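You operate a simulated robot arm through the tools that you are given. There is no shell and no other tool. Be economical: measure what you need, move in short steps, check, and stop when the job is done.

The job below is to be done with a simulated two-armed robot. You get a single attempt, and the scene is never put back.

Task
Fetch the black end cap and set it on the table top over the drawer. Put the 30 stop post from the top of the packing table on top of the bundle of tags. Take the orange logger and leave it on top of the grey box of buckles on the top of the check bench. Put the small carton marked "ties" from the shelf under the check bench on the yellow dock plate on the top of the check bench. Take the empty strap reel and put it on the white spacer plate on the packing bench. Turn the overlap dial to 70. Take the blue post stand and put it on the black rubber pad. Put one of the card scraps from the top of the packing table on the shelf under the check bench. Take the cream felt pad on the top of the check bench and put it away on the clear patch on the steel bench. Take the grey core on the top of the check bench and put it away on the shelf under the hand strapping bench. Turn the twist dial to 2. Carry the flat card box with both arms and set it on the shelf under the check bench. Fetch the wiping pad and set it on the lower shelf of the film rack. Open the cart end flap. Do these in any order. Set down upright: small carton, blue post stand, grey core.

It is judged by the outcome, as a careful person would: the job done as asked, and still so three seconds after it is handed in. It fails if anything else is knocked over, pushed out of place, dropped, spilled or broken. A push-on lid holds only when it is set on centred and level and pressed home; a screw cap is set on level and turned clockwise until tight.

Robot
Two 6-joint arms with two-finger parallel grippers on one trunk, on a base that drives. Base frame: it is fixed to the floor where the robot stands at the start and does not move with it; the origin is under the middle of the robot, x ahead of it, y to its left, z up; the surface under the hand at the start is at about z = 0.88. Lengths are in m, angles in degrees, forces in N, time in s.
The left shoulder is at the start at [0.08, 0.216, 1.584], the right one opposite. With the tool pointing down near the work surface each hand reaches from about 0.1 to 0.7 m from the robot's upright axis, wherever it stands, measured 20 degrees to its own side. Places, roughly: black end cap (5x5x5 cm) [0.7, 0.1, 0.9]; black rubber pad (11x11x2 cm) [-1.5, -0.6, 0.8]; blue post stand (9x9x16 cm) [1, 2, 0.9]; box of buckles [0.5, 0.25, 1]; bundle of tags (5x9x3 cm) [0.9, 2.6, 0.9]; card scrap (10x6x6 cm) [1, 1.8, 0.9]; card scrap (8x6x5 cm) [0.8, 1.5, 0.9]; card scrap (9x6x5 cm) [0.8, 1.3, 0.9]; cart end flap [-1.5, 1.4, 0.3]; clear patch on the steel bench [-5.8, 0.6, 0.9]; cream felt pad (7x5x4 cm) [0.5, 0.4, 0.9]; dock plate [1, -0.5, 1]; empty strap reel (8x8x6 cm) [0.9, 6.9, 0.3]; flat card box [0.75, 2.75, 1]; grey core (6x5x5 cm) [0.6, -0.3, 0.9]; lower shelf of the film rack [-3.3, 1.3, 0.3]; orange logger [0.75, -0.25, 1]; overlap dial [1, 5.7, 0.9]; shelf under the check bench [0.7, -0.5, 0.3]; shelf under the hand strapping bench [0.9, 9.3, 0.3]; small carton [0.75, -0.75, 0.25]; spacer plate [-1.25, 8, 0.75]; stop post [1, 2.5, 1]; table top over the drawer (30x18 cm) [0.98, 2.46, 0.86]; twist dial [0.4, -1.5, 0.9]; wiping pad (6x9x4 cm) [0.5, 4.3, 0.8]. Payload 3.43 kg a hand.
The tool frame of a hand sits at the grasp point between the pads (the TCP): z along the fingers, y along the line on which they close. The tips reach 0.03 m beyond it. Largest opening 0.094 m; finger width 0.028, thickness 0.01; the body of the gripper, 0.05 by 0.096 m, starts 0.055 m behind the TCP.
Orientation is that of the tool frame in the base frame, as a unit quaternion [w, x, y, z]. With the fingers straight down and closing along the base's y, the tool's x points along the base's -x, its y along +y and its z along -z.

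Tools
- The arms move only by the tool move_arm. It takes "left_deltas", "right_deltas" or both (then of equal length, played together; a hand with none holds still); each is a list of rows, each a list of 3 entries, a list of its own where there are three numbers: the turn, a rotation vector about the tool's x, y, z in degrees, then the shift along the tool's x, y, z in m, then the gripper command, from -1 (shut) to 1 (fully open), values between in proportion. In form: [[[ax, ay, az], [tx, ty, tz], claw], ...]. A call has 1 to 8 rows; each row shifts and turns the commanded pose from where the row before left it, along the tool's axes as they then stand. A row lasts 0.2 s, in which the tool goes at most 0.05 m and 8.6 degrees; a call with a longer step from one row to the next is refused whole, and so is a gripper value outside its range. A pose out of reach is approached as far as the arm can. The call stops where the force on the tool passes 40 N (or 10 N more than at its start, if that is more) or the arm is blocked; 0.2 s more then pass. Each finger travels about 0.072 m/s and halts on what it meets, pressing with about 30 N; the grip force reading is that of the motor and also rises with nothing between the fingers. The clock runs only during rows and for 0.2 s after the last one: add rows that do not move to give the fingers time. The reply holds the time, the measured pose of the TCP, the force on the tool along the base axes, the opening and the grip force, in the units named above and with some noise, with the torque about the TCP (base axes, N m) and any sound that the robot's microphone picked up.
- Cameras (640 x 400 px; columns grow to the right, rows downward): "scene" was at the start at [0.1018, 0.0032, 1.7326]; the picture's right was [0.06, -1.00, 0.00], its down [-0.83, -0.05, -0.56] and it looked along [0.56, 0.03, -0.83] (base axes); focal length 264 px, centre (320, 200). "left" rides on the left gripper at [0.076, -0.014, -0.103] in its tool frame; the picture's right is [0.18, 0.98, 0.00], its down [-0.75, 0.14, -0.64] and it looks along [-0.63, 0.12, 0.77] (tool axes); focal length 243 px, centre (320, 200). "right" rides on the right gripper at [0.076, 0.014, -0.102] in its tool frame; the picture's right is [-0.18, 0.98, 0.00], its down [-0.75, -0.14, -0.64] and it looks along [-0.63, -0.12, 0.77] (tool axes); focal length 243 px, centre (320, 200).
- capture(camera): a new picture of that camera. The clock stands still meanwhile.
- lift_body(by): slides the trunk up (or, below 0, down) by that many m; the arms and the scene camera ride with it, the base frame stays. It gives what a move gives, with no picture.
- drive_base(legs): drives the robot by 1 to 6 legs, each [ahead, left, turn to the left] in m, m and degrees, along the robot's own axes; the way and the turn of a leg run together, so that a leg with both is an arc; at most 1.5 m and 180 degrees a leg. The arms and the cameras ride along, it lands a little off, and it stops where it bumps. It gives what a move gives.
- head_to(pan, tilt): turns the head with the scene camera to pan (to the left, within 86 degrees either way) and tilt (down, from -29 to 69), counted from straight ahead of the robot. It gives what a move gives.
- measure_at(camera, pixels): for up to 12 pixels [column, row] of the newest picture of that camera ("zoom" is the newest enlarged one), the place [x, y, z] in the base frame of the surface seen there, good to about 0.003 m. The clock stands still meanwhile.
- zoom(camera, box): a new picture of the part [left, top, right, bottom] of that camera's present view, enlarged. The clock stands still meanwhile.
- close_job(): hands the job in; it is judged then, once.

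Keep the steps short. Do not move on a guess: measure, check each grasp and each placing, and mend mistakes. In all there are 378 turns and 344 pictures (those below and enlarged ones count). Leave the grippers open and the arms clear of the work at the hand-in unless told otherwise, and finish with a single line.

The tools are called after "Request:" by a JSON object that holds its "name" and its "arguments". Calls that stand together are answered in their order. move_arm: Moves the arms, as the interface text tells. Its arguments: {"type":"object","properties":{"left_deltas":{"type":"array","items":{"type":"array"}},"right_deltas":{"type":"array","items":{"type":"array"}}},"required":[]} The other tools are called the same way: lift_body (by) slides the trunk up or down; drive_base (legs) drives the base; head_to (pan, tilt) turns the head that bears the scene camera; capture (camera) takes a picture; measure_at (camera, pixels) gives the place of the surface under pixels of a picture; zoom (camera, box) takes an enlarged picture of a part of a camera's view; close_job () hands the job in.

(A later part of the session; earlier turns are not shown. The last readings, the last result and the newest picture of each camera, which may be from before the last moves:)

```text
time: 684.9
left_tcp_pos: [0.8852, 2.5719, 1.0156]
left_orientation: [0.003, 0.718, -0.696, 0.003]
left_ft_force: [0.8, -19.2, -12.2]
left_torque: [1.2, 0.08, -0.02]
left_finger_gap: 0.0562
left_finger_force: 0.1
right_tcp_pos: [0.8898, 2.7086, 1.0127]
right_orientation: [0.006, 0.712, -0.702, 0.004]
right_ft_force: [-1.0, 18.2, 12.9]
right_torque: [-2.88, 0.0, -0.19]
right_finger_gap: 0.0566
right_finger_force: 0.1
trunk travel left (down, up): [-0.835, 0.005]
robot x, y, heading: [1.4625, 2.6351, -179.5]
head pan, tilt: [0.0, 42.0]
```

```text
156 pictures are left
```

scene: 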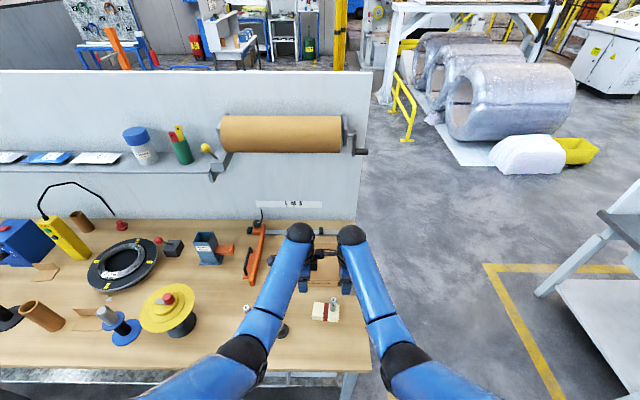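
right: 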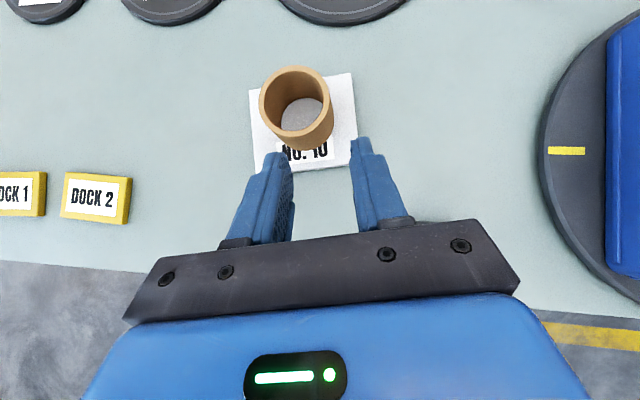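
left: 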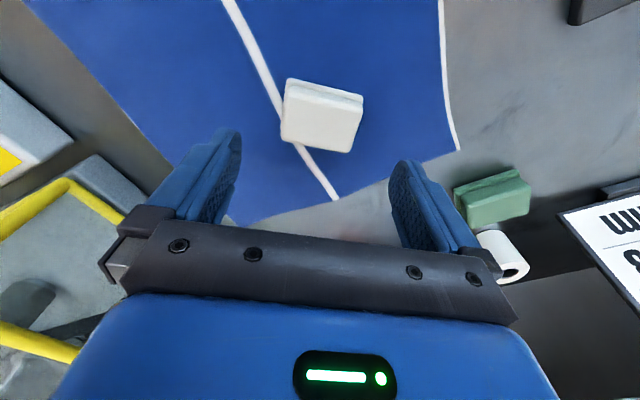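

The hands touch each other (the right camera arm sits between them). I move the right hand 10 cm away and turn it 180° so its camera is outside.

Request:
{"name": "move_arm", "arguments": {"right_deltas": [[[0, 0, 0], [-0.045, 0, 0], 0.2], [[0, 0, 0], [-0.045, 0, 0], 0.2], [[0, 0, -8.5], [0, 0, 0], 0.2], [[0, 0, -8.5], [0, 0, 0], 0.2], [[0, 0, -8.5], [0, 0, 0], 0.2], [[0, 0, -8.5], [0, 0, 0], 0.2], [[0, 0, -8.5], [0, 0, 0], 0.2], [[0, 0, -8.5], [0, 0, 0], 0.2]]}}

Request:
{"name": "move_arm", "arguments": {"right_deltas": [[[0, 0, -8.5], [0, 0, 0], 0.2], [[0, 0, -8.5], [0, 0, 0], 0.2], [[0, 0, -8.5], [0, 0, 0], 0.2], [[0, 0, -8.5], [0, 0, 0], 0.2], [[0, 0, -8.5], [0, 0, 0], 0.2], [[0, 0, -8.5], [0, 0, 0], 0.2], [[0, 0, -8.5], [0, 0, 0], 0.2], [[0, 0, -8.5], [0, 0, 0], 0.2]]}}

Request:
{"name": "move_arm", "arguments": {"right_deltas": [[[0, 0, -8.5], [0, 0, 0], 0.2], [[0, 0, -8.5], [0, 0, 0], 0.2], [[0, 0, -8.5], [0, 0, 0], 0.2], [[0, 0, -8.5], [0, 0, 0], 0.2], [[0, 0, -8.5], [0, 0, 0], 0.2], [[0, 0, -8.5], [0, 0, 0], 0.2], [[0, 0, -8.5], [0, 0, 0], 0.2], [[0, 0, 0], [0, 0, 0], 0.2]]}}

Request:
{"name": "capture", "arguments": {"camera": "right"}}

```text
time: 686.7
left_tcp_pos: [0.8829, 2.5727, 1.0137]
left_orientation: [0.002, 0.718, -0.696, 0.003]
left_ft_force: [0.8, 0.2, 0.4]
left_torque: [-0.01, 0.0, -0.01]
left_finger_gap: 0.0561
left_finger_force: 0.1
right_tcp_pos: [0.8842, 2.799, 1.0099]
right_orientation: [0.007, 0.946, -0.325, 0.003]
right_ft_force: [-0.1, -0.7, 0.9]
right_torque: [0.03, 0.01, 0.01]
right_finger_gap: 0.0565
right_finger_force: 0.1
trunk travel left (down, up): [-0.835, 0.005]
robot x, y, heading: [1.4594, 2.6339, -179.3]
head pan, tilt: [0.0, 42.0]
```

```text
time: 688.5
left_tcp_pos: [0.884, 2.5718, 1.0149]
left_orientation: [0.002, 0.718, -0.696, 0.003]
left_ft_force: [0.5, 0.2, 0.9]
left_torque: [0.01, 0.02, -0.01]
left_finger_gap: 0.0564
left_finger_force: 0.1
right_tcp_pos: [0.8854, 2.7981, 1.0096]
right_orientation: [0.007, 0.966, 0.26, -0.002]
right_ft_force: [-1.1, -0.1, 0.4]
right_torque: [0.0, -0.01, 0.01]
right_finger_gap: 0.0564
right_finger_force: 0.0
trunk travel left (down, up): [-0.835, 0.005]
robot x, y, heading: [1.4651, 2.6347, -179.3]
head pan, tilt: [0.0, 42.0]
```

```text
time: 690.3
left_tcp_pos: [0.8837, 2.5715, 1.0139]
left_orientation: [0.003, 0.718, -0.696, 0.002]
left_ft_force: [-0.6, 0.8, 0.2]
left_torque: [0.0, 0.02, 0.0]
left_finger_gap: 0.0565
left_finger_force: 0.1
right_tcp_pos: [0.8865, 2.7974, 1.0094]
right_orientation: [0.005, 0.71, 0.704, -0.005]
right_ft_force: [-0.4, -1.0, 0.2]
right_torque: [-0.01, 0.0, 0.02]
right_finger_gap: 0.0565
right_finger_force: 0.1
trunk travel left (down, up): [-0.835, 0.005]
robot x, y, heading: [1.4666, 2.6333, -179.2]
head pan, tilt: [0.0, 42.0]
```

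```text
155 pictures are left
```

right: 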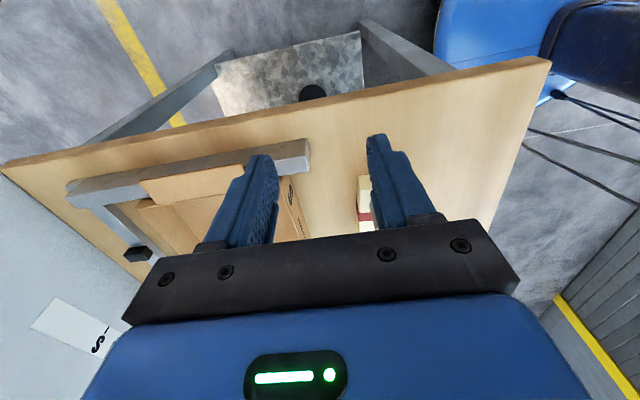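

Good. I drive 8 cm closer, then bring both hands over the front wall (x≈0.831).

Request:
{"name": "drive_base", "arguments": {"legs": [[0.08, 0, 0]]}}

Request:
{"name": "move_arm", "arguments": {"left_deltas": [[[0, 0, 0], [-0.006, -0.014, 0], 0], [[0, 0, 0], [-0.0055, -0.014, 0], 0], [[0, 0, 0], [0, 0, 0], 0]], "right_deltas": [[[0, 0, 0], [-0.043, 0.013, 0], 0], [[0, 0, 0], [-0.042, 0.012, 0], 0], [[0, 0, 0], [0, 0, 0], 0]]}}

Request:
{"name": "capture", "arguments": {"camera": "left"}}

Request:
{"name": "capture", "arguments": {"camera": "right"}}

```text
time: 691.4
left_tcp_pos: [0.8155, 2.5727, 1.0216]
left_orientation: [0.007, 0.718, -0.696, -0.001]
left_ft_force: [1.0, 0.7, 0.7]
left_torque: [0.0, 0.07, -0.01]
left_finger_gap: 0.0561
left_finger_force: 0.0
right_tcp_pos: [0.8185, 2.7988, 1.0167]
right_orientation: [0.001, 0.711, 0.703, -0.008]
right_ft_force: [0.7, 0.5, 1.2]
right_torque: [0.0, 0.08, 0.01]
right_finger_gap: 0.0565
right_finger_force: 0.0
trunk travel left (down, up): [-0.835, 0.005]
robot x, y, heading: [1.3927, 2.6268, -179.1]
head pan, tilt: [0.0, 42.0]
```

```text
time: 692.1
left_tcp_pos: [0.8354, 2.5857, 1.0142]
left_orientation: [0.002, 0.717, -0.697, 0.003]
left_ft_force: [0.2, -0.6, 0.3]
left_torque: [0.02, 0.0, 0.0]
left_finger_gap: 0.0473
left_finger_force: 0.0
right_tcp_pos: [0.8356, 2.7132, 1.0118]
right_orientation: [0.005, 0.711, 0.703, -0.006]
right_ft_force: [-1.1, -0.6, 0.0]
right_torque: [-0.05, 0.02, -0.01]
right_finger_gap: 0.0471
right_finger_force: 0.0
trunk travel left (down, up): [-0.835, 0.005]
robot x, y, heading: [1.3887, 2.6328, -179.4]
head pan, tilt: [0.0, 42.0]
```

```text
154 pictures are left
```

left: 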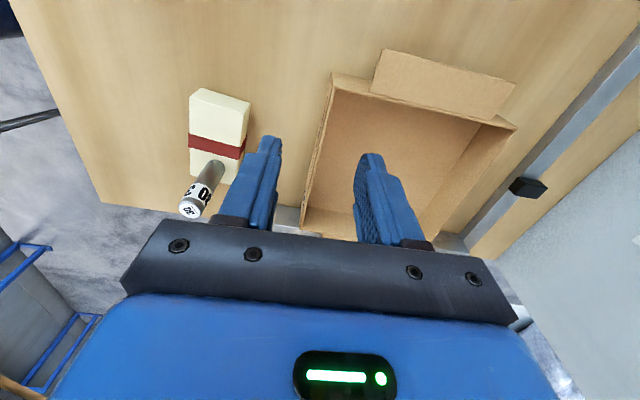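

```text
153 pictures are left
```

right: 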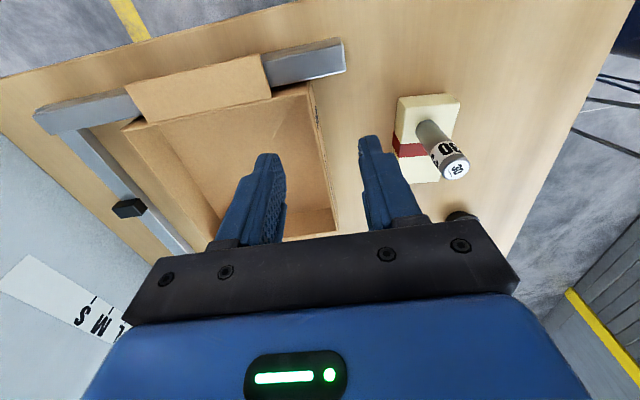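

The front wall lies between the fingers of both hands. I measure its top edge in both views.

Request:
{"name": "measure_at", "arguments": {"camera": "left", "pixels": [[331, 90], [318, 145], [305, 200], [345, 120]]}}

Request:
{"name": "measure_at", "arguments": {"camera": "right", "pixels": [[311, 95], [322, 150], [333, 205], [270, 90]]}}

```text
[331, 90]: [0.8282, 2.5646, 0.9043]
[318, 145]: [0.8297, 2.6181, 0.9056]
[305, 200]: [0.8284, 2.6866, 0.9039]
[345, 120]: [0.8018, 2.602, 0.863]
```

```text
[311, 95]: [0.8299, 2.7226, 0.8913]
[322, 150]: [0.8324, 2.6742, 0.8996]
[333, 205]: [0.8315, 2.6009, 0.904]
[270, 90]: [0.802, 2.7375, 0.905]
```

Wall at x≈0.829, top 0.905. Both hands descend to ≈0.908.

Request:
{"name": "move_arm", "arguments": {"left_deltas": [[[0, 0, 0], [0, 0.006, 0.03], 0], [[0, 0, 0], [0, 0, 0.04], 0], [[0, 0, 0], [0, 0, 0.036], 0], [[0, 0, 0], [0, 0, 0], 0]], "right_deltas": [[[0, 0, 0], [0, -0.006, 0.03], 0], [[0, 0, 0], [0, 0, 0.04], 0], [[0, 0, 0], [0, 0, 0.034], 0], [[0, 0, 0], [0, 0, 0], 0]]}}

Request:
{"name": "capture", "arguments": {"camera": "left"}}

```text
time: 693.1
left_tcp_pos: [0.8258, 2.583, 0.9077]
left_orientation: [0.001, 0.717, -0.697, 0.003]
left_ft_force: [-0.4, 0.4, 0.3]
left_torque: [-0.01, 0.02, 0.0]
left_finger_gap: 0.0469
left_finger_force: 0.1
right_tcp_pos: [0.8268, 2.7117, 0.9057]
right_orientation: [0.005, 0.711, 0.704, -0.005]
right_ft_force: [0.1, 1.1, 0.3]
right_torque: [0.01, -0.02, -0.01]
right_finger_gap: 0.047
right_finger_force: 0.1
trunk travel left (down, up): [-0.835, 0.005]
robot x, y, heading: [1.3888, 2.6325, -179.6]
head pan, tilt: [0.0, 42.0]
```

```text
152 pictures are left
```

left: 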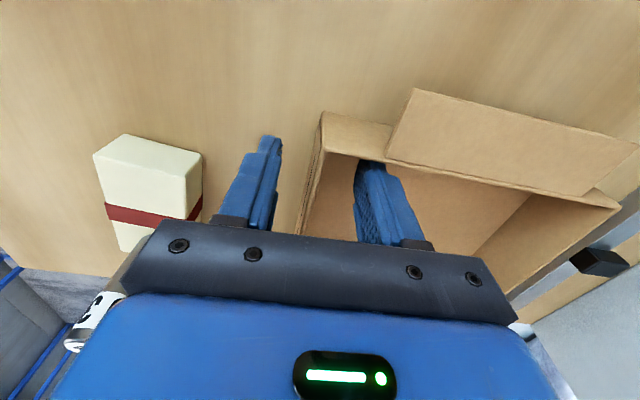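

Wall is between the pads of both hands. I close both.

Request:
{"name": "move_arm", "arguments": {"left_deltas": [[[0, 0, 0], [0, 0, 0], -1], [[0, 0, 0], [0, 0, 0], -1], [[0, 0, 0], [0, 0, 0], -1]], "right_deltas": [[[0, 0, 0], [0, 0, 0], -1], [[0, 0, 0], [0, 0, 0], -1], [[0, 0, 0], [0, 0, 0], -1]]}}

Request:
{"name": "move_arm", "arguments": {"left_deltas": [[[0, 0, 0], [0, 0, -0.02], -1], [[0, 0, 0], [0, 0, -0.02], -1]], "right_deltas": [[[0, 0, 0], [0, 0, -0.02], -1], [[0, 0, 0], [0, 0, -0.02], -1]]}}

Request:
{"name": "capture", "arguments": {"camera": "scene"}}

```text
time: 694.0
left_tcp_pos: [0.8266, 2.5828, 0.9072]
left_orientation: [0.002, 0.718, -0.696, 0.002]
left_ft_force: [3.1, -1.1, 4.7]
left_torque: [0.02, 0.02, -0.64]
left_finger_gap: 0.0075
left_finger_force: 30.2
right_tcp_pos: [0.8265, 2.7132, 0.9069]
right_orientation: [0.005, 0.711, 0.703, -0.005]
right_ft_force: [-3.6, -0.2, -1.4]
right_torque: [0.1, 0.02, 0.29]
right_finger_gap: 0.0067
right_finger_force: 29.9
trunk travel left (down, up): [-0.835, 0.005]
robot x, y, heading: [1.3899, 2.6345, -179.4]
head pan, tilt: [0.0, 42.0]
```

```text
time: 694.5
left_tcp_pos: [0.8269, 2.5834, 0.9478]
left_orientation: [0.001, 0.717, -0.697, 0.002]
left_ft_force: [2.7, 6.1, -0.4]
left_torque: [-0.23, 0.0, -0.67]
left_finger_gap: 0.007
left_finger_force: 30.2
right_tcp_pos: [0.8279, 2.7134, 0.9468]
right_orientation: [0.006, 0.711, 0.703, -0.007]
right_ft_force: [-3.4, -5.2, -1.4]
right_torque: [0.4, -0.02, 0.3]
right_finger_gap: 0.0065
right_finger_force: 29.9
trunk travel left (down, up): [-0.835, 0.005]
robot x, y, heading: [1.3904, 2.633, -179.6]
head pan, tilt: [0.0, 42.0]
```

```text
151 pictures are left
```

scene: 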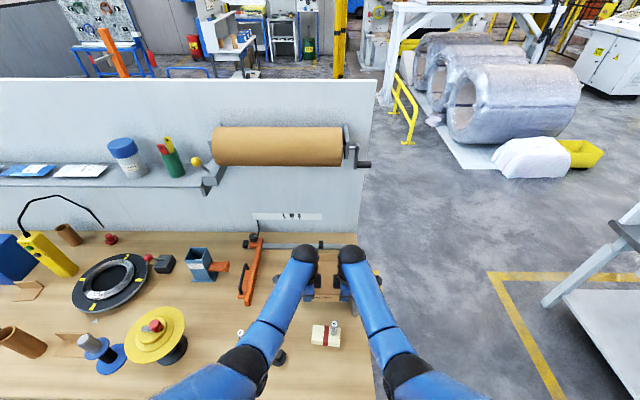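

I check that the box follows, then raise further.

Request:
{"name": "move_arm", "arguments": {"left_deltas": [[[0, 0, 0], [0, 0, -0.02], -1], [[0, 0, 0], [0, 0, -0.02], -1]], "right_deltas": [[[0, 0, 0], [0, 0, -0.02], -1], [[0, 0, 0], [0, 0, -0.02], -1]]}}

Request:
{"name": "zoom", "arguments": {"camera": "scene", "box": [250, 220, 410, 340]}}

Request:
{"name": "capture", "arguments": {"camera": "left"}}

```text
time: 695.1
left_tcp_pos: [0.8271, 2.5845, 0.9876]
left_orientation: [0.002, 0.718, -0.696, 0.002]
left_ft_force: [-1.2, 1.2, -2.1]
left_torque: [0.47, -0.01, -0.44]
left_finger_gap: 0.007
left_finger_force: 29.9
right_tcp_pos: [0.8272, 2.7134, 0.9876]
right_orientation: [0.005, 0.71, 0.704, -0.005]
right_ft_force: [2.0, -1.5, 0.7]
right_torque: [-0.7, -0.04, 0.54]
right_finger_gap: 0.007
right_finger_force: 30.2
trunk travel left (down, up): [-0.835, 0.005]
robot x, y, heading: [1.3872, 2.6331, -179.5]
head pan, tilt: [0.0, 42.0]
```

```text
3.33 times, centred on (330, 280) of scene
```

zoom: 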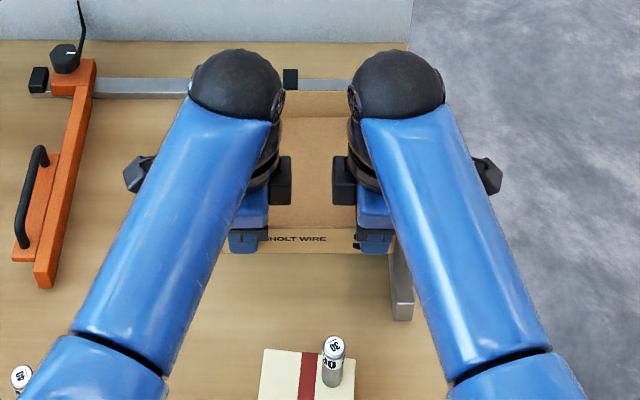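

```text
149 pictures are left
```

left: 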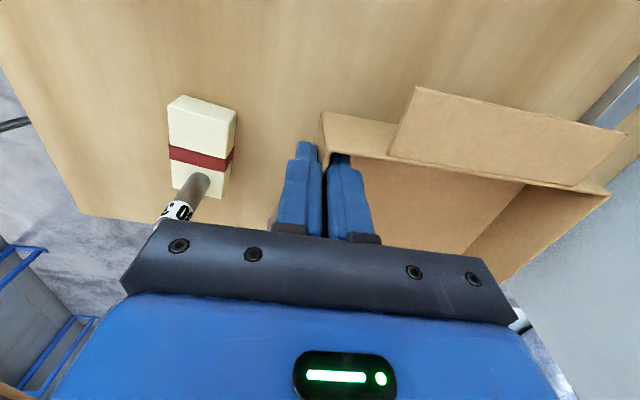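

The box is up and level, held by both hands. I slide right 0.38 past the table end and then back 0.55.

Request:
{"name": "drive_base", "arguments": {"legs": [[0, -0.38, 0], [-0.55, 0, 0]]}}

Request:
{"name": "capture", "arguments": {"camera": "scene"}}

```text
time: 700.3
left_tcp_pos: [1.3668, 2.9666, 0.9875]
left_orientation: [0.001, 0.72, -0.694, 0.004]
left_ft_force: [0.1, -10.4, -0.4]
left_torque: [0.04, -0.03, -0.5]
left_finger_gap: 0.0068
left_finger_force: 29.8
right_tcp_pos: [1.3635, 3.0962, 0.9858]
right_orientation: [0.006, 0.709, 0.706, -0.004]
right_ft_force: [0.7, 9.9, -0.6]
right_torque: [0.04, -0.06, 0.56]
right_finger_gap: 0.007
right_finger_force: 29.7
trunk travel left (down, up): [-0.835, 0.005]
robot x, y, heading: [1.9247, 3.0167, -179.2]
head pan, tilt: [0.0, 42.0]
```

```text
148 pictures are left
```

scene: 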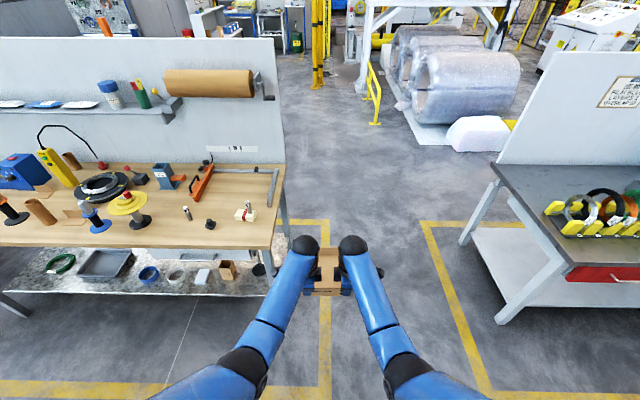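

I back up 0.12 more and slide left along the aisle to y≈0 behind the check bench.

Request:
{"name": "drive_base", "arguments": {"legs": [[-0.12, 0, -0.8], [0, 1.0, 0], [0, 1.0, 0], [0, 0.95, 0]]}}

Request:
{"name": "head_to", "arguments": {"pan": 0, "tilt": 35}}

Request:
{"name": "capture", "arguments": {"camera": "scene"}}

```text
time: 715.7
left_tcp_pos: [1.509, 0.0237, 0.9883]
left_orientation: [0.002, 0.711, -0.704, 0.004]
left_ft_force: [0.1, 0.1, -0.4]
left_torque: [0.04, -0.01, -0.48]
left_finger_gap: 0.0064
left_finger_force: 30.4
right_tcp_pos: [1.5119, 0.1512, 0.9877]
right_orientation: [0.006, 0.717, 0.697, -0.004]
right_ft_force: [1.4, 0.8, -0.4]
right_torque: [-0.07, -0.05, 0.63]
right_finger_gap: 0.0064
right_finger_force: 30.0
trunk travel left (down, up): [-0.835, 0.005]
robot x, y, heading: [2.0716, 0.0616, 179.7]
head pan, tilt: [0.0, 42.0]
```

```text
time: 716.4
left_tcp_pos: [1.51, 0.0233, 0.9863]
left_orientation: [0.002, 0.711, -0.703, 0.004]
left_ft_force: [-1.0, -1.8, -0.2]
left_torque: [0.02, -0.02, -0.45]
left_finger_gap: 0.007
left_finger_force: 30.1
right_tcp_pos: [1.5107, 0.1514, 0.9876]
right_orientation: [0.005, 0.718, 0.696, -0.005]
right_ft_force: [0.5, 1.8, -0.1]
right_torque: [0.02, -0.04, 0.61]
right_finger_gap: 0.0069
right_finger_force: 30.5
trunk travel left (down, up): [-0.835, 0.005]
robot x, y, heading: [2.0712, 0.0599, 179.3]
head pan, tilt: [0.0, 35.0]
```

```text
147 pictures are left
```

scene: 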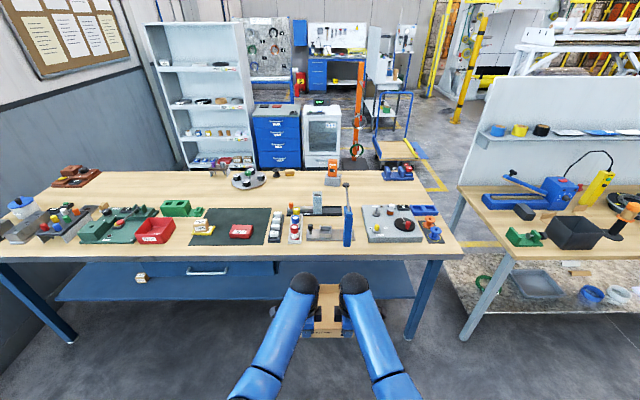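

I lower the trunk 0.6 m here, then look under the bench.

Request:
{"name": "lift_body", "arguments": {"by": -0.35}}

Request:
{"name": "lift_body", "arguments": {"by": -0.22}}

Request:
{"name": "head_to", "arguments": {"pan": 0, "tilt": 28}}

Request:
{"name": "capture", "arguments": {"camera": "scene"}}

```text
time: 719.8
left_tcp_pos: [1.5096, 0.0224, 0.6389]
left_orientation: [0.003, 0.711, -0.703, 0.004]
left_ft_force: [-1.6, -1.6, -0.3]
left_torque: [-0.01, -0.04, -0.46]
left_finger_gap: 0.007
left_finger_force: 30.4
right_tcp_pos: [1.5114, 0.1508, 0.6371]
right_orientation: [0.005, 0.718, 0.696, -0.005]
right_ft_force: [1.9, 1.8, -0.3]
right_torque: [-0.02, -0.02, 0.59]
right_finger_gap: 0.0069
right_finger_force: 29.9
trunk travel left (down, up): [-0.485, 0.355]
robot x, y, heading: [2.0674, 0.0612, 179.5]
head pan, tilt: [0.0, 35.0]
```

```text
time: 722.1
left_tcp_pos: [1.509, 0.0222, 0.4189]
left_orientation: [0.001, 0.711, -0.704, 0.003]
left_ft_force: [-0.8, -1.1, 0.0]
left_torque: [0.04, -0.01, -0.48]
left_finger_gap: 0.0069
left_finger_force: 30.0
right_tcp_pos: [1.5105, 0.1516, 0.4183]
right_orientation: [0.005, 0.718, 0.696, -0.005]
right_ft_force: [0.7, 0.1, 0.1]
right_torque: [-0.04, -0.06, 0.55]
right_finger_gap: 0.0069
right_finger_force: 29.5
trunk travel left (down, up): [-0.265, 0.575]
robot x, y, heading: [2.0675, 0.0577, 179.6]
head pan, tilt: [0.0, 35.0]
```

```text
time: 722.8
left_tcp_pos: [1.5096, 0.0218, 0.4182]
left_orientation: [0.003, 0.711, -0.704, 0.004]
left_ft_force: [-1.2, -0.3, -0.8]
left_torque: [0.02, -0.03, -0.48]
left_finger_gap: 0.0068
left_finger_force: 29.6
right_tcp_pos: [1.5095, 0.1505, 0.417]
right_orientation: [0.005, 0.718, 0.696, -0.004]
right_ft_force: [0.0, -0.2, 0.6]
right_torque: [-0.06, -0.03, 0.57]
right_finger_gap: 0.0068
right_finger_force: 30.3
trunk travel left (down, up): [-0.265, 0.575]
robot x, y, heading: [2.0678, 0.0576, 179.3]
head pan, tilt: [0.0, 28.0]
```

```text
146 pictures are left
```

scene: 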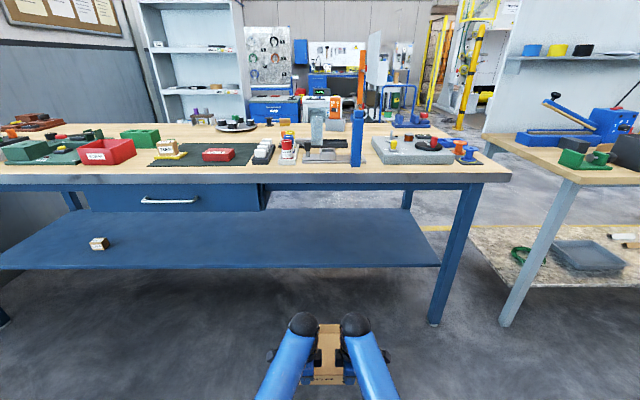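

I measure shelf edges, the apron and leg near here.

Request:
{"name": "measure_at", "arguments": {"camera": "scene", "pixels": [[330, 262], [330, 240], [330, 215], [330, 183], [330, 172], [435, 262], [440, 300], [230, 205], [100, 242], [270, 195]]}}

```text
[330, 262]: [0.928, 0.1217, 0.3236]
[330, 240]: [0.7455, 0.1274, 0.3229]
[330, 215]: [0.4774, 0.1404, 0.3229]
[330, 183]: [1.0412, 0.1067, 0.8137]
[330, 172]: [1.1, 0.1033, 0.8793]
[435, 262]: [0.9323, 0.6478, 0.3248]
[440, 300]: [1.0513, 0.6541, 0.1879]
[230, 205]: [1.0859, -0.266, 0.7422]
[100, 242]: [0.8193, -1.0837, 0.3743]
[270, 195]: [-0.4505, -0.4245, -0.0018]
```

Path is clear (shelf 0.323, apron ≥0.79). I drive ahead 0.4 and check.

Request:
{"name": "drive_base", "arguments": {"legs": [[0.4, 0, 0.3]]}}

Request:
{"name": "capture", "arguments": {"camera": "scene"}}

```text
time: 725.3
left_tcp_pos: [1.1163, 0.0232, 0.4184]
left_orientation: [0.002, 0.712, -0.702, 0.003]
left_ft_force: [-1.3, 1.1, -0.3]
left_torque: [0.0, 0.01, -0.46]
left_finger_gap: 0.0067
left_finger_force: 30.6
right_tcp_pos: [1.1177, 0.1499, 0.4165]
right_orientation: [0.006, 0.716, 0.698, -0.005]
right_ft_force: [0.6, -0.2, -0.8]
right_torque: [-0.01, -0.03, 0.55]
right_finger_gap: 0.0068
right_finger_force: 29.8
trunk travel left (down, up): [-0.265, 0.575]
robot x, y, heading: [1.6838, 0.0605, 180.1]
head pan, tilt: [0.0, 28.0]
```

```text
145 pictures are left
```

scene: 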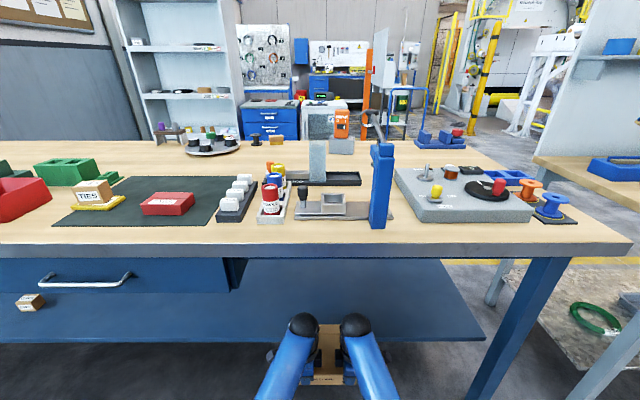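

Request:
{"name": "drive_base", "arguments": {"legs": [[0.23, 0, 0]]}}

Request:
{"name": "capture", "arguments": {"camera": "right"}}

Request:
{"name": "capture", "arguments": {"camera": "left"}}

```text
time: 727.0
left_tcp_pos: [0.8879, 0.0191, 0.4181]
left_orientation: [0.002, 0.715, -0.699, 0.003]
left_ft_force: [-1.1, -2.0, -0.9]
left_torque: [0.03, 0.02, -0.46]
left_finger_gap: 0.0069
left_finger_force: 29.6
right_tcp_pos: [0.8875, 0.1466, 0.4155]
right_orientation: [0.006, 0.714, 0.7, -0.005]
right_ft_force: [0.7, 1.1, -0.4]
right_torque: [-0.01, -0.05, 0.57]
right_finger_gap: 0.0072
right_finger_force: 30.2
trunk travel left (down, up): [-0.265, 0.575]
robot x, y, heading: [1.4464, 0.0613, -179.9]
head pan, tilt: [0.0, 28.0]
```

```text
144 pictures are left
```

right: 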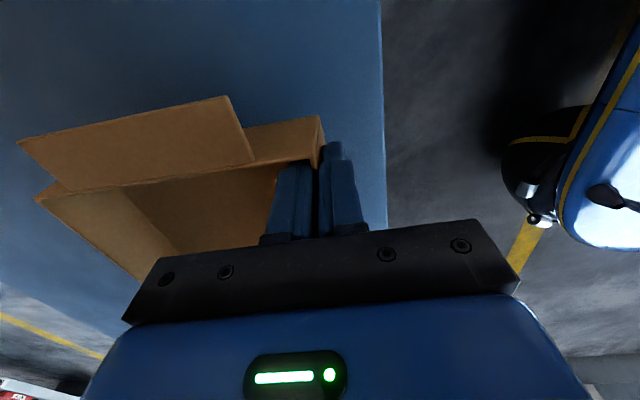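

```text
143 pictures are left
```

left: 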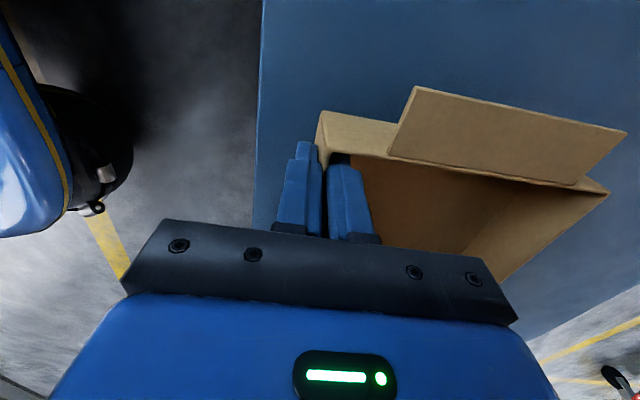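

The box is wholly over the shelf. I lower 4.6 cm with the trunk.

Request:
{"name": "lift_body", "arguments": {"by": -0.046}}

Request:
{"name": "move_arm", "arguments": {"left_deltas": [[[0, 0, 0], [0, 0, 0.002], -1], [[0, 0, 0], [0, 0, 0.002], -1]], "right_deltas": [[[0, 0, 0], [0, 0, 0.002], -1], [[0, 0, 0], [0, 0, 0.002], -1]]}}

```text
time: 727.9
left_tcp_pos: [0.8888, 0.0189, 0.3731]
left_orientation: [0.002, 0.715, -0.7, 0.002]
left_ft_force: [-1.1, -1.6, 4.3]
left_torque: [0.25, 0.04, -0.45]
left_finger_gap: 0.007
left_finger_force: 29.8
right_tcp_pos: [0.8888, 0.1487, 0.3722]
right_orientation: [0.005, 0.714, 0.701, -0.005]
right_ft_force: [2.3, 2.3, 6.6]
right_torque: [0.38, -0.01, 0.56]
right_finger_gap: 0.0069
right_finger_force: 29.6
trunk travel left (down, up): [-0.219, 0.621]
robot x, y, heading: [1.4488, 0.0613, -179.8]
head pan, tilt: [0.0, 28.0]
```

```text
time: 728.5
left_tcp_pos: [0.8887, 0.0186, 0.3722]
left_orientation: [0.004, 0.714, -0.7, -0.001]
left_ft_force: [-2.9, -3.8, 18.6]
left_torque: [-0.03, 0.0, -0.42]
left_finger_gap: 0.0068
left_finger_force: 29.6
right_tcp_pos: [0.8873, 0.1471, 0.371]
right_orientation: [0.003, 0.714, 0.7, -0.009]
right_ft_force: [6.0, 5.7, 31.0]
right_torque: [0.04, -0.03, 0.56]
right_finger_gap: 0.007
right_finger_force: 30.1
trunk travel left (down, up): [-0.219, 0.621]
robot x, y, heading: [1.4465, 0.06, -179.9]
head pan, tilt: [0.0, 28.0]
```

On the shelf. I ease, open both, and rise straight up 6 cm.

Request:
{"name": "move_arm", "arguments": {"left_deltas": [[[0, 0, 0], [0, 0, -0.003], -1], [[0, 0, 0], [0, 0, 0], -0.3], [[0, 0, 0], [0, 0, 0], -0.1], [[0, 0, 0], [0, 0, 0], -0.1], [[0, 0, 0], [0, 0, -0.03], -0.1], [[0, 0, 0], [0, 0, -0.04], -0.1]], "right_deltas": [[[0, 0, 0], [0, 0, -0.003], -1], [[0, 0, 0], [0, 0, 0], -0.3], [[0, 0, 0], [0, 0, 0], -0.1], [[0, 0, 0], [0, 0, 0], -0.1], [[0, 0, 0], [0, 0, -0.03], -0.1], [[0, 0, 0], [0, 0, -0.04], -0.1]]}}

Request:
{"name": "capture", "arguments": {"camera": "left"}}

```text
time: 729.9
left_tcp_pos: [0.8891, 0.0198, 0.4414]
left_orientation: [0.002, 0.715, -0.699, 0.004]
left_ft_force: [-0.4, 0.4, -0.8]
left_torque: [0.0, 0.03, 0.03]
left_finger_gap: 0.0427
left_finger_force: 0.0
right_tcp_pos: [0.8886, 0.1495, 0.4404]
right_orientation: [0.006, 0.713, 0.701, -0.004]
right_ft_force: [0.0, 0.6, 0.2]
right_torque: [-0.02, 0.01, 0.03]
right_finger_gap: 0.0424
right_finger_force: 0.2
trunk travel left (down, up): [-0.219, 0.621]
robot x, y, heading: [1.4488, 0.0635, -179.9]
head pan, tilt: [0.0, 28.0]
```

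```text
142 pictures are left
```

left: 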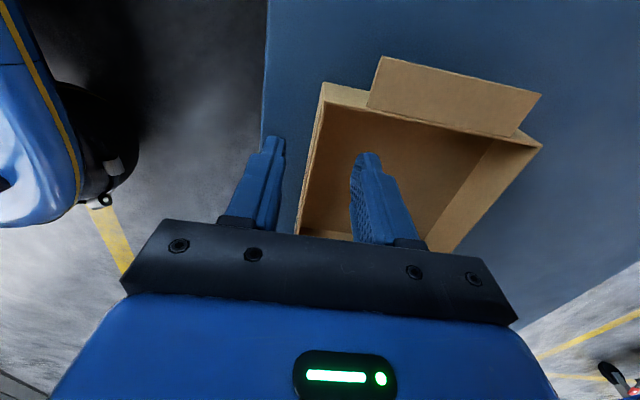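

Box is set on the shelf. I back out 0.6 m, raise the trunk and drive right to the card scrap near [1.0,1.8].

Request:
{"name": "drive_base", "arguments": {"legs": [[-0.6, 0, 0]]}}

Request:
{"name": "lift_body", "arguments": {"by": 0.4}}

Request:
{"name": "lift_body", "arguments": {"by": 0.21}}

Request:
{"name": "drive_base", "arguments": {"legs": [[0, -0.9, 0], [0, -0.85, 0]]}}

Request:
{"name": "head_to", "arguments": {"pan": 0, "tilt": 45}}

Request:
{"name": "capture", "arguments": {"camera": "scene"}}

```text
time: 733.2
left_tcp_pos: [1.4796, 0.0159, 0.4409]
left_orientation: [0.001, 0.719, -0.695, 0.003]
left_ft_force: [-0.4, 0.0, 0.2]
left_torque: [0.0, -0.01, -0.04]
left_finger_gap: 0.0423
left_finger_force: 0.0
right_tcp_pos: [1.479, 0.147, 0.4391]
right_orientation: [0.005, 0.71, 0.704, -0.005]
right_ft_force: [0.3, 0.2, 0.4]
right_torque: [-0.01, 0.0, 0.0]
right_finger_gap: 0.0424
right_finger_force: 0.1
trunk travel left (down, up): [-0.219, 0.621]
robot x, y, heading: [2.0366, 0.0675, -179.3]
head pan, tilt: [0.0, 28.0]
```

```text
time: 737.1
left_tcp_pos: [1.4792, 0.0172, 0.8402]
left_orientation: [0.001, 0.719, -0.695, 0.003]
left_ft_force: [-0.1, -0.2, -0.9]
left_torque: [-0.02, -0.02, -0.02]
left_finger_gap: 0.0422
left_finger_force: 0.0
right_tcp_pos: [1.4791, 0.1466, 0.8396]
right_orientation: [0.006, 0.71, 0.704, -0.005]
right_ft_force: [-0.3, -0.4, 0.9]
right_torque: [0.0, 0.0, 0.01]
right_finger_gap: 0.0424
right_finger_force: 0.0
trunk travel left (down, up): [-0.619, 0.221]
robot x, y, heading: [2.0382, 0.0687, -179.2]
head pan, tilt: [0.0, 28.0]
```

```text
time: 739.3
left_tcp_pos: [1.4796, 0.0169, 1.0506]
left_orientation: [0.002, 0.719, -0.695, 0.003]
left_ft_force: [0.4, 0.0, -0.4]
left_torque: [0.0, 0.0, 0.01]
left_finger_gap: 0.0422
left_finger_force: 0.1
right_tcp_pos: [1.4788, 0.1466, 1.0479]
right_orientation: [0.005, 0.709, 0.705, -0.004]
right_ft_force: [0.0, 0.9, -0.2]
right_torque: [-0.01, 0.04, 0.0]
right_finger_gap: 0.0422
right_finger_force: 0.1
trunk travel left (down, up): [-0.829, 0.011]
robot x, y, heading: [2.0398, 0.0637, -179.3]
head pan, tilt: [0.0, 28.0]
```

```text
time: 748.2
left_tcp_pos: [1.4671, 1.7643, 1.0508]
left_orientation: [0.001, 0.718, -0.696, 0.003]
left_ft_force: [-0.1, -0.2, 0.4]
left_torque: [0.0, 0.04, -0.02]
left_finger_gap: 0.0424
left_finger_force: 0.1
right_tcp_pos: [1.4663, 1.8923, 1.0505]
right_orientation: [0.004, 0.709, 0.705, -0.003]
right_ft_force: [-0.3, 0.5, 0.4]
right_torque: [0.03, 0.02, 0.02]
right_finger_gap: 0.0423
right_finger_force: 0.0
trunk travel left (down, up): [-0.829, 0.011]
robot x, y, heading: [2.0274, 1.8133, -179.3]
head pan, tilt: [0.0, 28.0]
```

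```text
time: 749.0
left_tcp_pos: [1.467, 1.7652, 1.049]
left_orientation: [0.002, 0.718, -0.696, 0.003]
left_ft_force: [-0.9, 0.8, 0.6]
left_torque: [-0.02, 0.01, 0.0]
left_finger_gap: 0.0425
left_finger_force: 0.0
right_tcp_pos: [1.4658, 1.8943, 1.0495]
right_orientation: [0.006, 0.711, 0.704, -0.005]
right_ft_force: [0.2, -0.2, 0.1]
right_torque: [-0.02, 0.02, 0.01]
right_finger_gap: 0.0421
right_finger_force: 0.0
trunk travel left (down, up): [-0.829, 0.011]
robot x, y, heading: [2.0267, 1.8145, -179.5]
head pan, tilt: [0.0, 45.0]
```

```text
141 pictures are left
```

scene: 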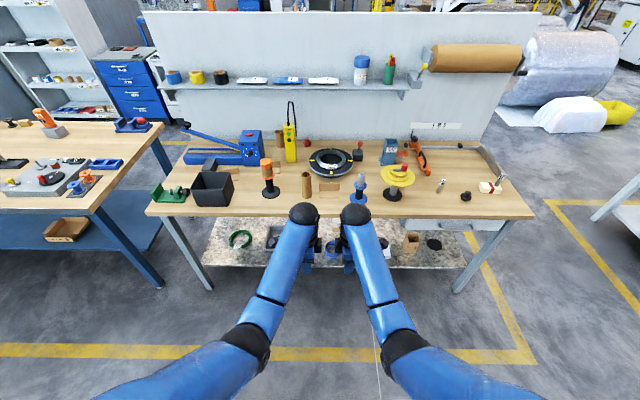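

I zoom on the scrap (330,188) and the stand (361,190).

Request:
{"name": "zoom", "arguments": {"camera": "scene", "box": [290, 155, 390, 225]}}

Request:
{"name": "measure_at", "arguments": {"camera": "zoom", "pixels": [[215, 172], [255, 168], [295, 178], [250, 205], [215, 205], [295, 205], [250, 185], [450, 105], [450, 130], [450, 200], [425, 220], [480, 220]]}}

```text
5.71 times, centred on (340, 190) of scene
```

zoom: 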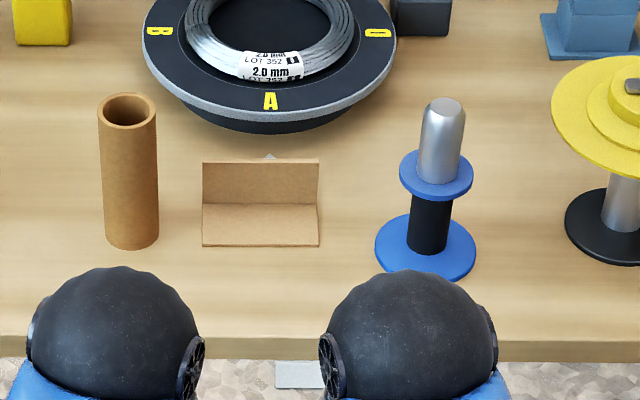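

```text
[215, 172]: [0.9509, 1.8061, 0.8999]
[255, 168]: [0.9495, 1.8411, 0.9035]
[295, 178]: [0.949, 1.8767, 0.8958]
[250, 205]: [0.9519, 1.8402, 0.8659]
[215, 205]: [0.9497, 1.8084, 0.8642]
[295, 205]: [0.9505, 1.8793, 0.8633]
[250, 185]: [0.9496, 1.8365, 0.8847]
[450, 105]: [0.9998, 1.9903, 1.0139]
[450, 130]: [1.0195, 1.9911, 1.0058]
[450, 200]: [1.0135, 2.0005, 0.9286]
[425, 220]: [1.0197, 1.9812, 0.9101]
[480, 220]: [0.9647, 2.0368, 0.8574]
```

Request:
{"name": "measure_at", "arguments": {"camera": "zoom", "pixels": [[268, 155], [262, 130], [230, 128], [156, 170], [130, 100], [156, 235], [260, 245], [204, 245], [318, 245], [310, 165]]}}

```text
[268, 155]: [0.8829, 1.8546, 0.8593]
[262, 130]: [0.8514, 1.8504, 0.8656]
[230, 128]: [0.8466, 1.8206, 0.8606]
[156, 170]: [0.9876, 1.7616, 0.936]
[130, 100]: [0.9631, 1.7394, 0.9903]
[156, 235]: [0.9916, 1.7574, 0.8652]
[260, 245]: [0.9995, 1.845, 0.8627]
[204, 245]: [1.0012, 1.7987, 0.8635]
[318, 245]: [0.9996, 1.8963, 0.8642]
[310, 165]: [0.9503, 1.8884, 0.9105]
```

The scrap's upright panel is at x≈0.950, y 1.80–1.90, top 0.91. I'll use the right hand; I draw the left hand back 0.2 m first, then drive ahead 0.5.

Request:
{"name": "move_arm", "arguments": {"left_deltas": [[[0, 0, 0], [0, -0.04, 0.01], 0], [[0, 0, 0], [0, -0.04, 0.01], 0], [[0, 0, 0], [0, -0.04, 0.01], 0], [[0, 0, 0], [0, -0.04, 0], 0], [[0, 0, 0], [0, -0.04, 0], 0]], "right_deltas": [[[0, 0, 0], [-0.0116, 0, 0], -0.1], [[0, 0, 0], [-0.0116, 0, 0], -0.1], [[0, 0, 0], [-0.0116, 0, 0], -0.1], [[0, 0, 0], [-0.0116, 0, 0], -0.1], [[0, 0, 0], [-0.0116, 0, 0], -0.1]]}}

Request:
{"name": "drive_base", "arguments": {"legs": [[0.5, 0, -0.3]]}}

Request:
{"name": "capture", "arguments": {"camera": "right"}}

```text
time: 750.2
left_tcp_pos: [1.6707, 1.7699, 1.0223]
left_orientation: [0.001, 0.718, -0.696, 0.002]
left_ft_force: [-1.2, 0.1, 0.5]
left_torque: [-0.01, 0.04, 0.02]
left_finger_gap: 0.0471
left_finger_force: 0.0
right_tcp_pos: [1.4689, 1.8352, 1.0515]
right_orientation: [0.004, 0.71, 0.704, -0.006]
right_ft_force: [0.7, 0.1, -0.3]
right_torque: [0.01, 0.0, 0.0]
right_finger_gap: 0.0424
right_finger_force: 0.1
trunk travel left (down, up): [-0.829, 0.011]
robot x, y, heading: [2.0273, 1.8136, -179.2]
head pan, tilt: [0.0, 45.0]
```

```text
time: 753.1
left_tcp_pos: [1.1694, 1.7717, 1.0207]
left_orientation: [0.002, 0.713, -0.701, 0.002]
left_ft_force: [0.4, 0.4, -0.7]
left_torque: [0.02, -0.02, 0.0]
left_finger_gap: 0.0469
left_finger_force: 0.0
right_tcp_pos: [0.9683, 1.8424, 1.0508]
right_orientation: [0.005, 0.715, 0.699, -0.005]
right_ft_force: [-0.5, -0.4, 0.1]
right_torque: [0.02, 0.0, 0.01]
right_finger_gap: 0.0425
right_finger_force: 0.1
trunk travel left (down, up): [-0.829, 0.011]
robot x, y, heading: [1.528, 1.8114, 180.0]
head pan, tilt: [0.0, 45.0]
```

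```text
139 pictures are left
```

right: 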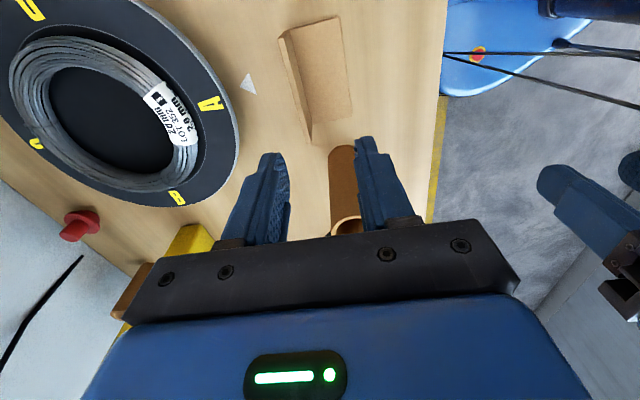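

Request:
{"name": "measure_at", "arguments": {"camera": "right", "pixels": [[284, 42], [297, 90], [310, 140], [330, 80], [345, 165]]}}

```text
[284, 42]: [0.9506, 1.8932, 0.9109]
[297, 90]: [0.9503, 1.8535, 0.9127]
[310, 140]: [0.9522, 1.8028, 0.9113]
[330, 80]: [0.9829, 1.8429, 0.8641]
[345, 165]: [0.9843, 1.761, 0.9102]
```

Request:
{"name": "move_arm", "arguments": {"right_deltas": [[[0, 0, 0], [0.004, -0.017, 0.02], -0.1], [[0, 0, 0], [0, 0, 0.045], -0.1], [[0, 0, 0], [0, 0, 0.045], -0.1], [[0, 0, 0], [0, 0, 0.035], -0.1], [[0, 0, 0], [0, 0, 0], -0.1]]}}

Request:
{"name": "capture", "arguments": {"camera": "right"}}

```text
time: 754.3
left_tcp_pos: [1.1673, 1.7721, 1.02]
left_orientation: [0.002, 0.713, -0.701, 0.003]
left_ft_force: [0.0, 0.4, -0.4]
left_torque: [-0.02, -0.02, 0.01]
left_finger_gap: 0.0473
left_finger_force: 0.0
right_tcp_pos: [0.949, 1.8464, 0.9057]
right_orientation: [0.004, 0.715, 0.699, -0.005]
right_ft_force: [-1.2, 0.2, -0.8]
right_torque: [0.02, 0.03, 0.0]
right_finger_gap: 0.0425
right_finger_force: 0.0
trunk travel left (down, up): [-0.829, 0.011]
robot x, y, heading: [1.5282, 1.8114, 179.7]
head pan, tilt: [0.0, 45.0]
```

```text
138 pictures are left
```

right: 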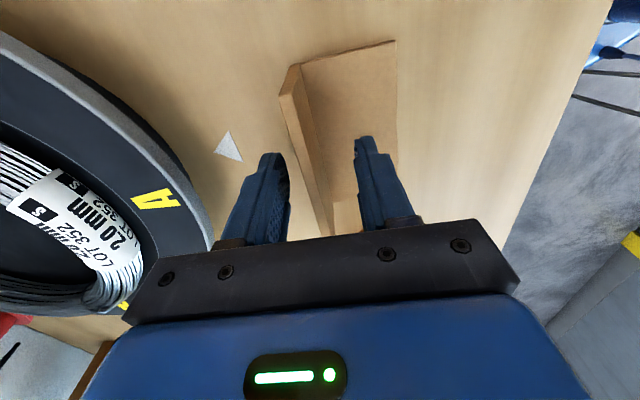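

The panel is between the pads. Close, lift 10 cm.

Request:
{"name": "move_arm", "arguments": {"right_deltas": [[[0, 0, 0], [0, 0, 0], -1], [[0, 0, 0], [0, 0, 0], -1], [[0, 0, 0], [0, 0, 0], -1], [[0, 0, 0], [0, 0, -0.035], -1], [[0, 0, 0], [0, 0, -0.04], -1], [[0, 0, 0], [0, 0, -0.04], -1]]}}

Request:
{"name": "capture", "arguments": {"camera": "right"}}

```text
time: 755.7
left_tcp_pos: [1.1671, 1.7733, 1.0207]
left_orientation: [0.003, 0.713, -0.701, 0.003]
left_ft_force: [-0.1, -0.4, 0.6]
left_torque: [0.0, -0.04, 0.03]
left_finger_gap: 0.0468
left_finger_force: 0.3
right_tcp_pos: [0.9505, 1.846, 1.0195]
right_orientation: [0.005, 0.715, 0.699, -0.004]
right_ft_force: [-0.6, -0.2, 1.6]
right_torque: [0.02, 0.01, -0.02]
right_finger_gap: 0.0093
right_finger_force: 29.7
trunk travel left (down, up): [-0.829, 0.011]
robot x, y, heading: [1.5234, 1.8125, 180.1]
head pan, tilt: [0.0, 45.0]
```

```text
137 pictures are left
```

right: 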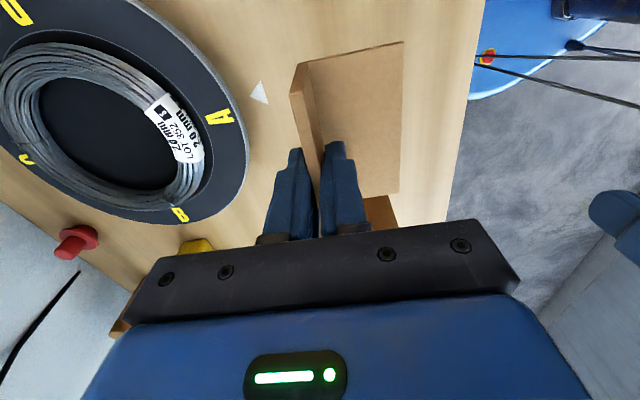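

Held. I back up 0.55, slide left to y≈0.37, lower the trunk.

Request:
{"name": "drive_base", "arguments": {"legs": [[-0.55, 0, 0], [0, 0.75, 0], [0, 0.69, 0]]}}

Request:
{"name": "lift_body", "arguments": {"by": -0.35}}

Request:
{"name": "lift_body", "arguments": {"by": -0.23}}

Request:
{"name": "head_to", "arguments": {"pan": 0, "tilt": 28}}

Request:
{"name": "capture", "arguments": {"camera": "scene"}}

```text
time: 766.0
left_tcp_pos: [1.7457, 0.3161, 1.0194]
left_orientation: [0.003, 0.725, -0.689, 0.004]
left_ft_force: [-0.4, 0.1, 0.5]
left_torque: [0.0, 0.01, 0.02]
left_finger_gap: 0.047
left_finger_force: 0.0
right_tcp_pos: [1.5249, 0.3824, 1.0191]
right_orientation: [0.006, 0.703, 0.711, -0.005]
right_ft_force: [-0.1, 0.0, 0.3]
right_torque: [0.02, -0.06, -0.03]
right_finger_gap: 0.0091
right_finger_force: 30.1
trunk travel left (down, up): [-0.829, 0.011]
robot x, y, heading: [2.1019, 0.3677, -178.0]
head pan, tilt: [0.0, 45.0]
```

```text
time: 769.4
left_tcp_pos: [1.7452, 0.3161, 0.6697]
left_orientation: [0.001, 0.725, -0.689, 0.003]
left_ft_force: [0.0, -0.6, 0.0]
left_torque: [-0.02, 0.02, -0.03]
left_finger_gap: 0.0468
left_finger_force: 0.0
right_tcp_pos: [1.5238, 0.382, 0.669]
right_orientation: [0.006, 0.704, 0.71, -0.004]
right_ft_force: [0.2, -0.1, 0.4]
right_torque: [-0.01, 0.01, -0.02]
right_finger_gap: 0.0091
right_finger_force: 29.6
trunk travel left (down, up): [-0.479, 0.361]
robot x, y, heading: [2.1053, 0.3661, -178.1]
head pan, tilt: [0.0, 45.0]
```

```text
time: 771.8
left_tcp_pos: [1.7454, 0.3155, 0.4406]
left_orientation: [0.001, 0.725, -0.689, 0.003]
left_ft_force: [0.1, 0.1, 0.1]
left_torque: [0.0, -0.02, -0.02]
left_finger_gap: 0.0472
left_finger_force: 0.1
right_tcp_pos: [1.5247, 0.381, 0.4386]
right_orientation: [0.005, 0.703, 0.711, -0.004]
right_ft_force: [-0.4, -0.1, 0.0]
right_torque: [-0.04, -0.03, 0.0]
right_finger_gap: 0.009
right_finger_force: 30.1
trunk travel left (down, up): [-0.249, 0.591]
robot x, y, heading: [2.1049, 0.3682, -178.4]
head pan, tilt: [0.0, 45.0]
```

```text
time: 772.6
left_tcp_pos: [1.7454, 0.3153, 0.4395]
left_orientation: [0.002, 0.725, -0.689, 0.004]
left_ft_force: [0.7, 0.2, -0.4]
left_torque: [0.03, -0.01, 0.0]
left_finger_gap: 0.0472
left_finger_force: 0.0
right_tcp_pos: [1.5239, 0.3812, 0.4383]
right_orientation: [0.005, 0.703, 0.711, -0.004]
right_ft_force: [0.0, 0.0, 0.2]
right_torque: [-0.01, 0.0, 0.01]
right_finger_gap: 0.0089
right_finger_force: 30.0
trunk travel left (down, up): [-0.249, 0.591]
robot x, y, heading: [2.1026, 0.3692, -178.2]
head pan, tilt: [0.0, 28.0]
```

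```text
136 pictures are left
```

scene: 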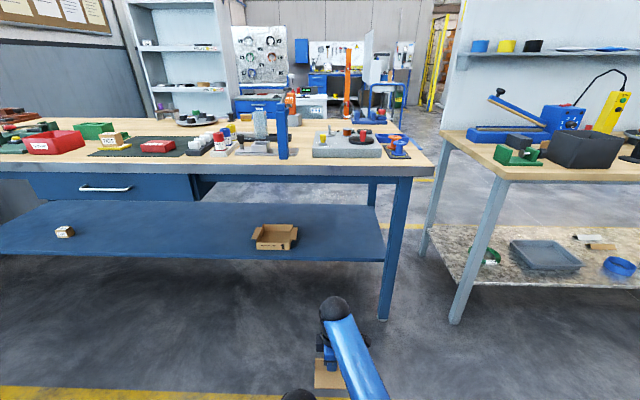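

Clear spot. I drive 0.68 ahead so the scrap comes over the shelf.

Request:
{"name": "drive_base", "arguments": {"legs": [[0.4, 0, -1.8], [0.28, 0, 0]]}}

Request:
{"name": "capture", "arguments": {"camera": "right"}}

```text
time: 776.7
left_tcp_pos: [1.057, 0.3199, 0.4388]
left_orientation: [0.002, 0.714, -0.7, 0.003]
left_ft_force: [0.2, 0.2, 0.1]
left_torque: [0.0, 0.0, 0.0]
left_finger_gap: 0.047
left_finger_force: 0.1
right_tcp_pos: [0.8381, 0.3932, 0.4384]
right_orientation: [0.006, 0.715, 0.699, -0.004]
right_ft_force: [-0.2, -0.4, -1.7]
right_torque: [0.01, -0.02, 0.01]
right_finger_gap: 0.0089
right_finger_force: 30.1
trunk travel left (down, up): [-0.249, 0.591]
robot x, y, heading: [1.4188, 0.3632, -179.7]
head pan, tilt: [0.0, 28.0]
```

```text
135 pictures are left
```

right: 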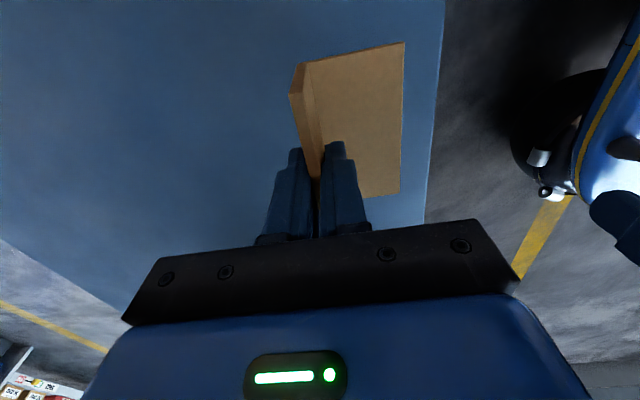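

I lower by trunk 6.8 cm, then finish by feel.

Request:
{"name": "lift_body", "arguments": {"by": -0.067}}

Request:
{"name": "move_arm", "arguments": {"right_deltas": [[[0, 0, 0], [0, 0, 0.003], -1], [[0, 0, 0], [0, 0, 0.003], -1], [[0, 0, 0], [0, 0, 0.002], -1]]}}

```text
time: 777.8
left_tcp_pos: [1.0574, 0.3188, 0.3736]
left_orientation: [0.002, 0.714, -0.7, 0.003]
left_ft_force: [0.5, -0.2, -0.3]
left_torque: [0.02, -0.02, -0.02]
left_finger_gap: 0.0468
left_finger_force: 0.0
right_tcp_pos: [0.8401, 0.3921, 0.3726]
right_orientation: [0.005, 0.714, 0.701, -0.004]
right_ft_force: [-0.4, 0.2, -1.1]
right_torque: [-0.02, 0.01, 0.0]
right_finger_gap: 0.0088
right_finger_force: 30.2
trunk travel left (down, up): [-0.182, 0.658]
robot x, y, heading: [1.4168, 0.3585, -180.0]
head pan, tilt: [0.0, 28.0]
```

```text
time: 778.5
left_tcp_pos: [1.0584, 0.3203, 0.3744]
left_orientation: [0.004, 0.714, -0.7, 0.002]
left_ft_force: [0.2, 0.5, -0.6]
left_torque: [-0.01, 0.0, -0.02]
left_finger_gap: 0.0473
left_finger_force: 0.1
right_tcp_pos: [0.8373, 0.391, 0.3682]
right_orientation: [0.004, 0.714, 0.7, -0.008]
right_ft_force: [0.1, 1.6, 30.7]
right_torque: [0.02, -0.09, 0.0]
right_finger_gap: 0.0095
right_finger_force: 30.1
trunk travel left (down, up): [-0.182, 0.658]
robot x, y, heading: [1.4174, 0.3553, -180.0]
head pan, tilt: [0.0, 28.0]
```

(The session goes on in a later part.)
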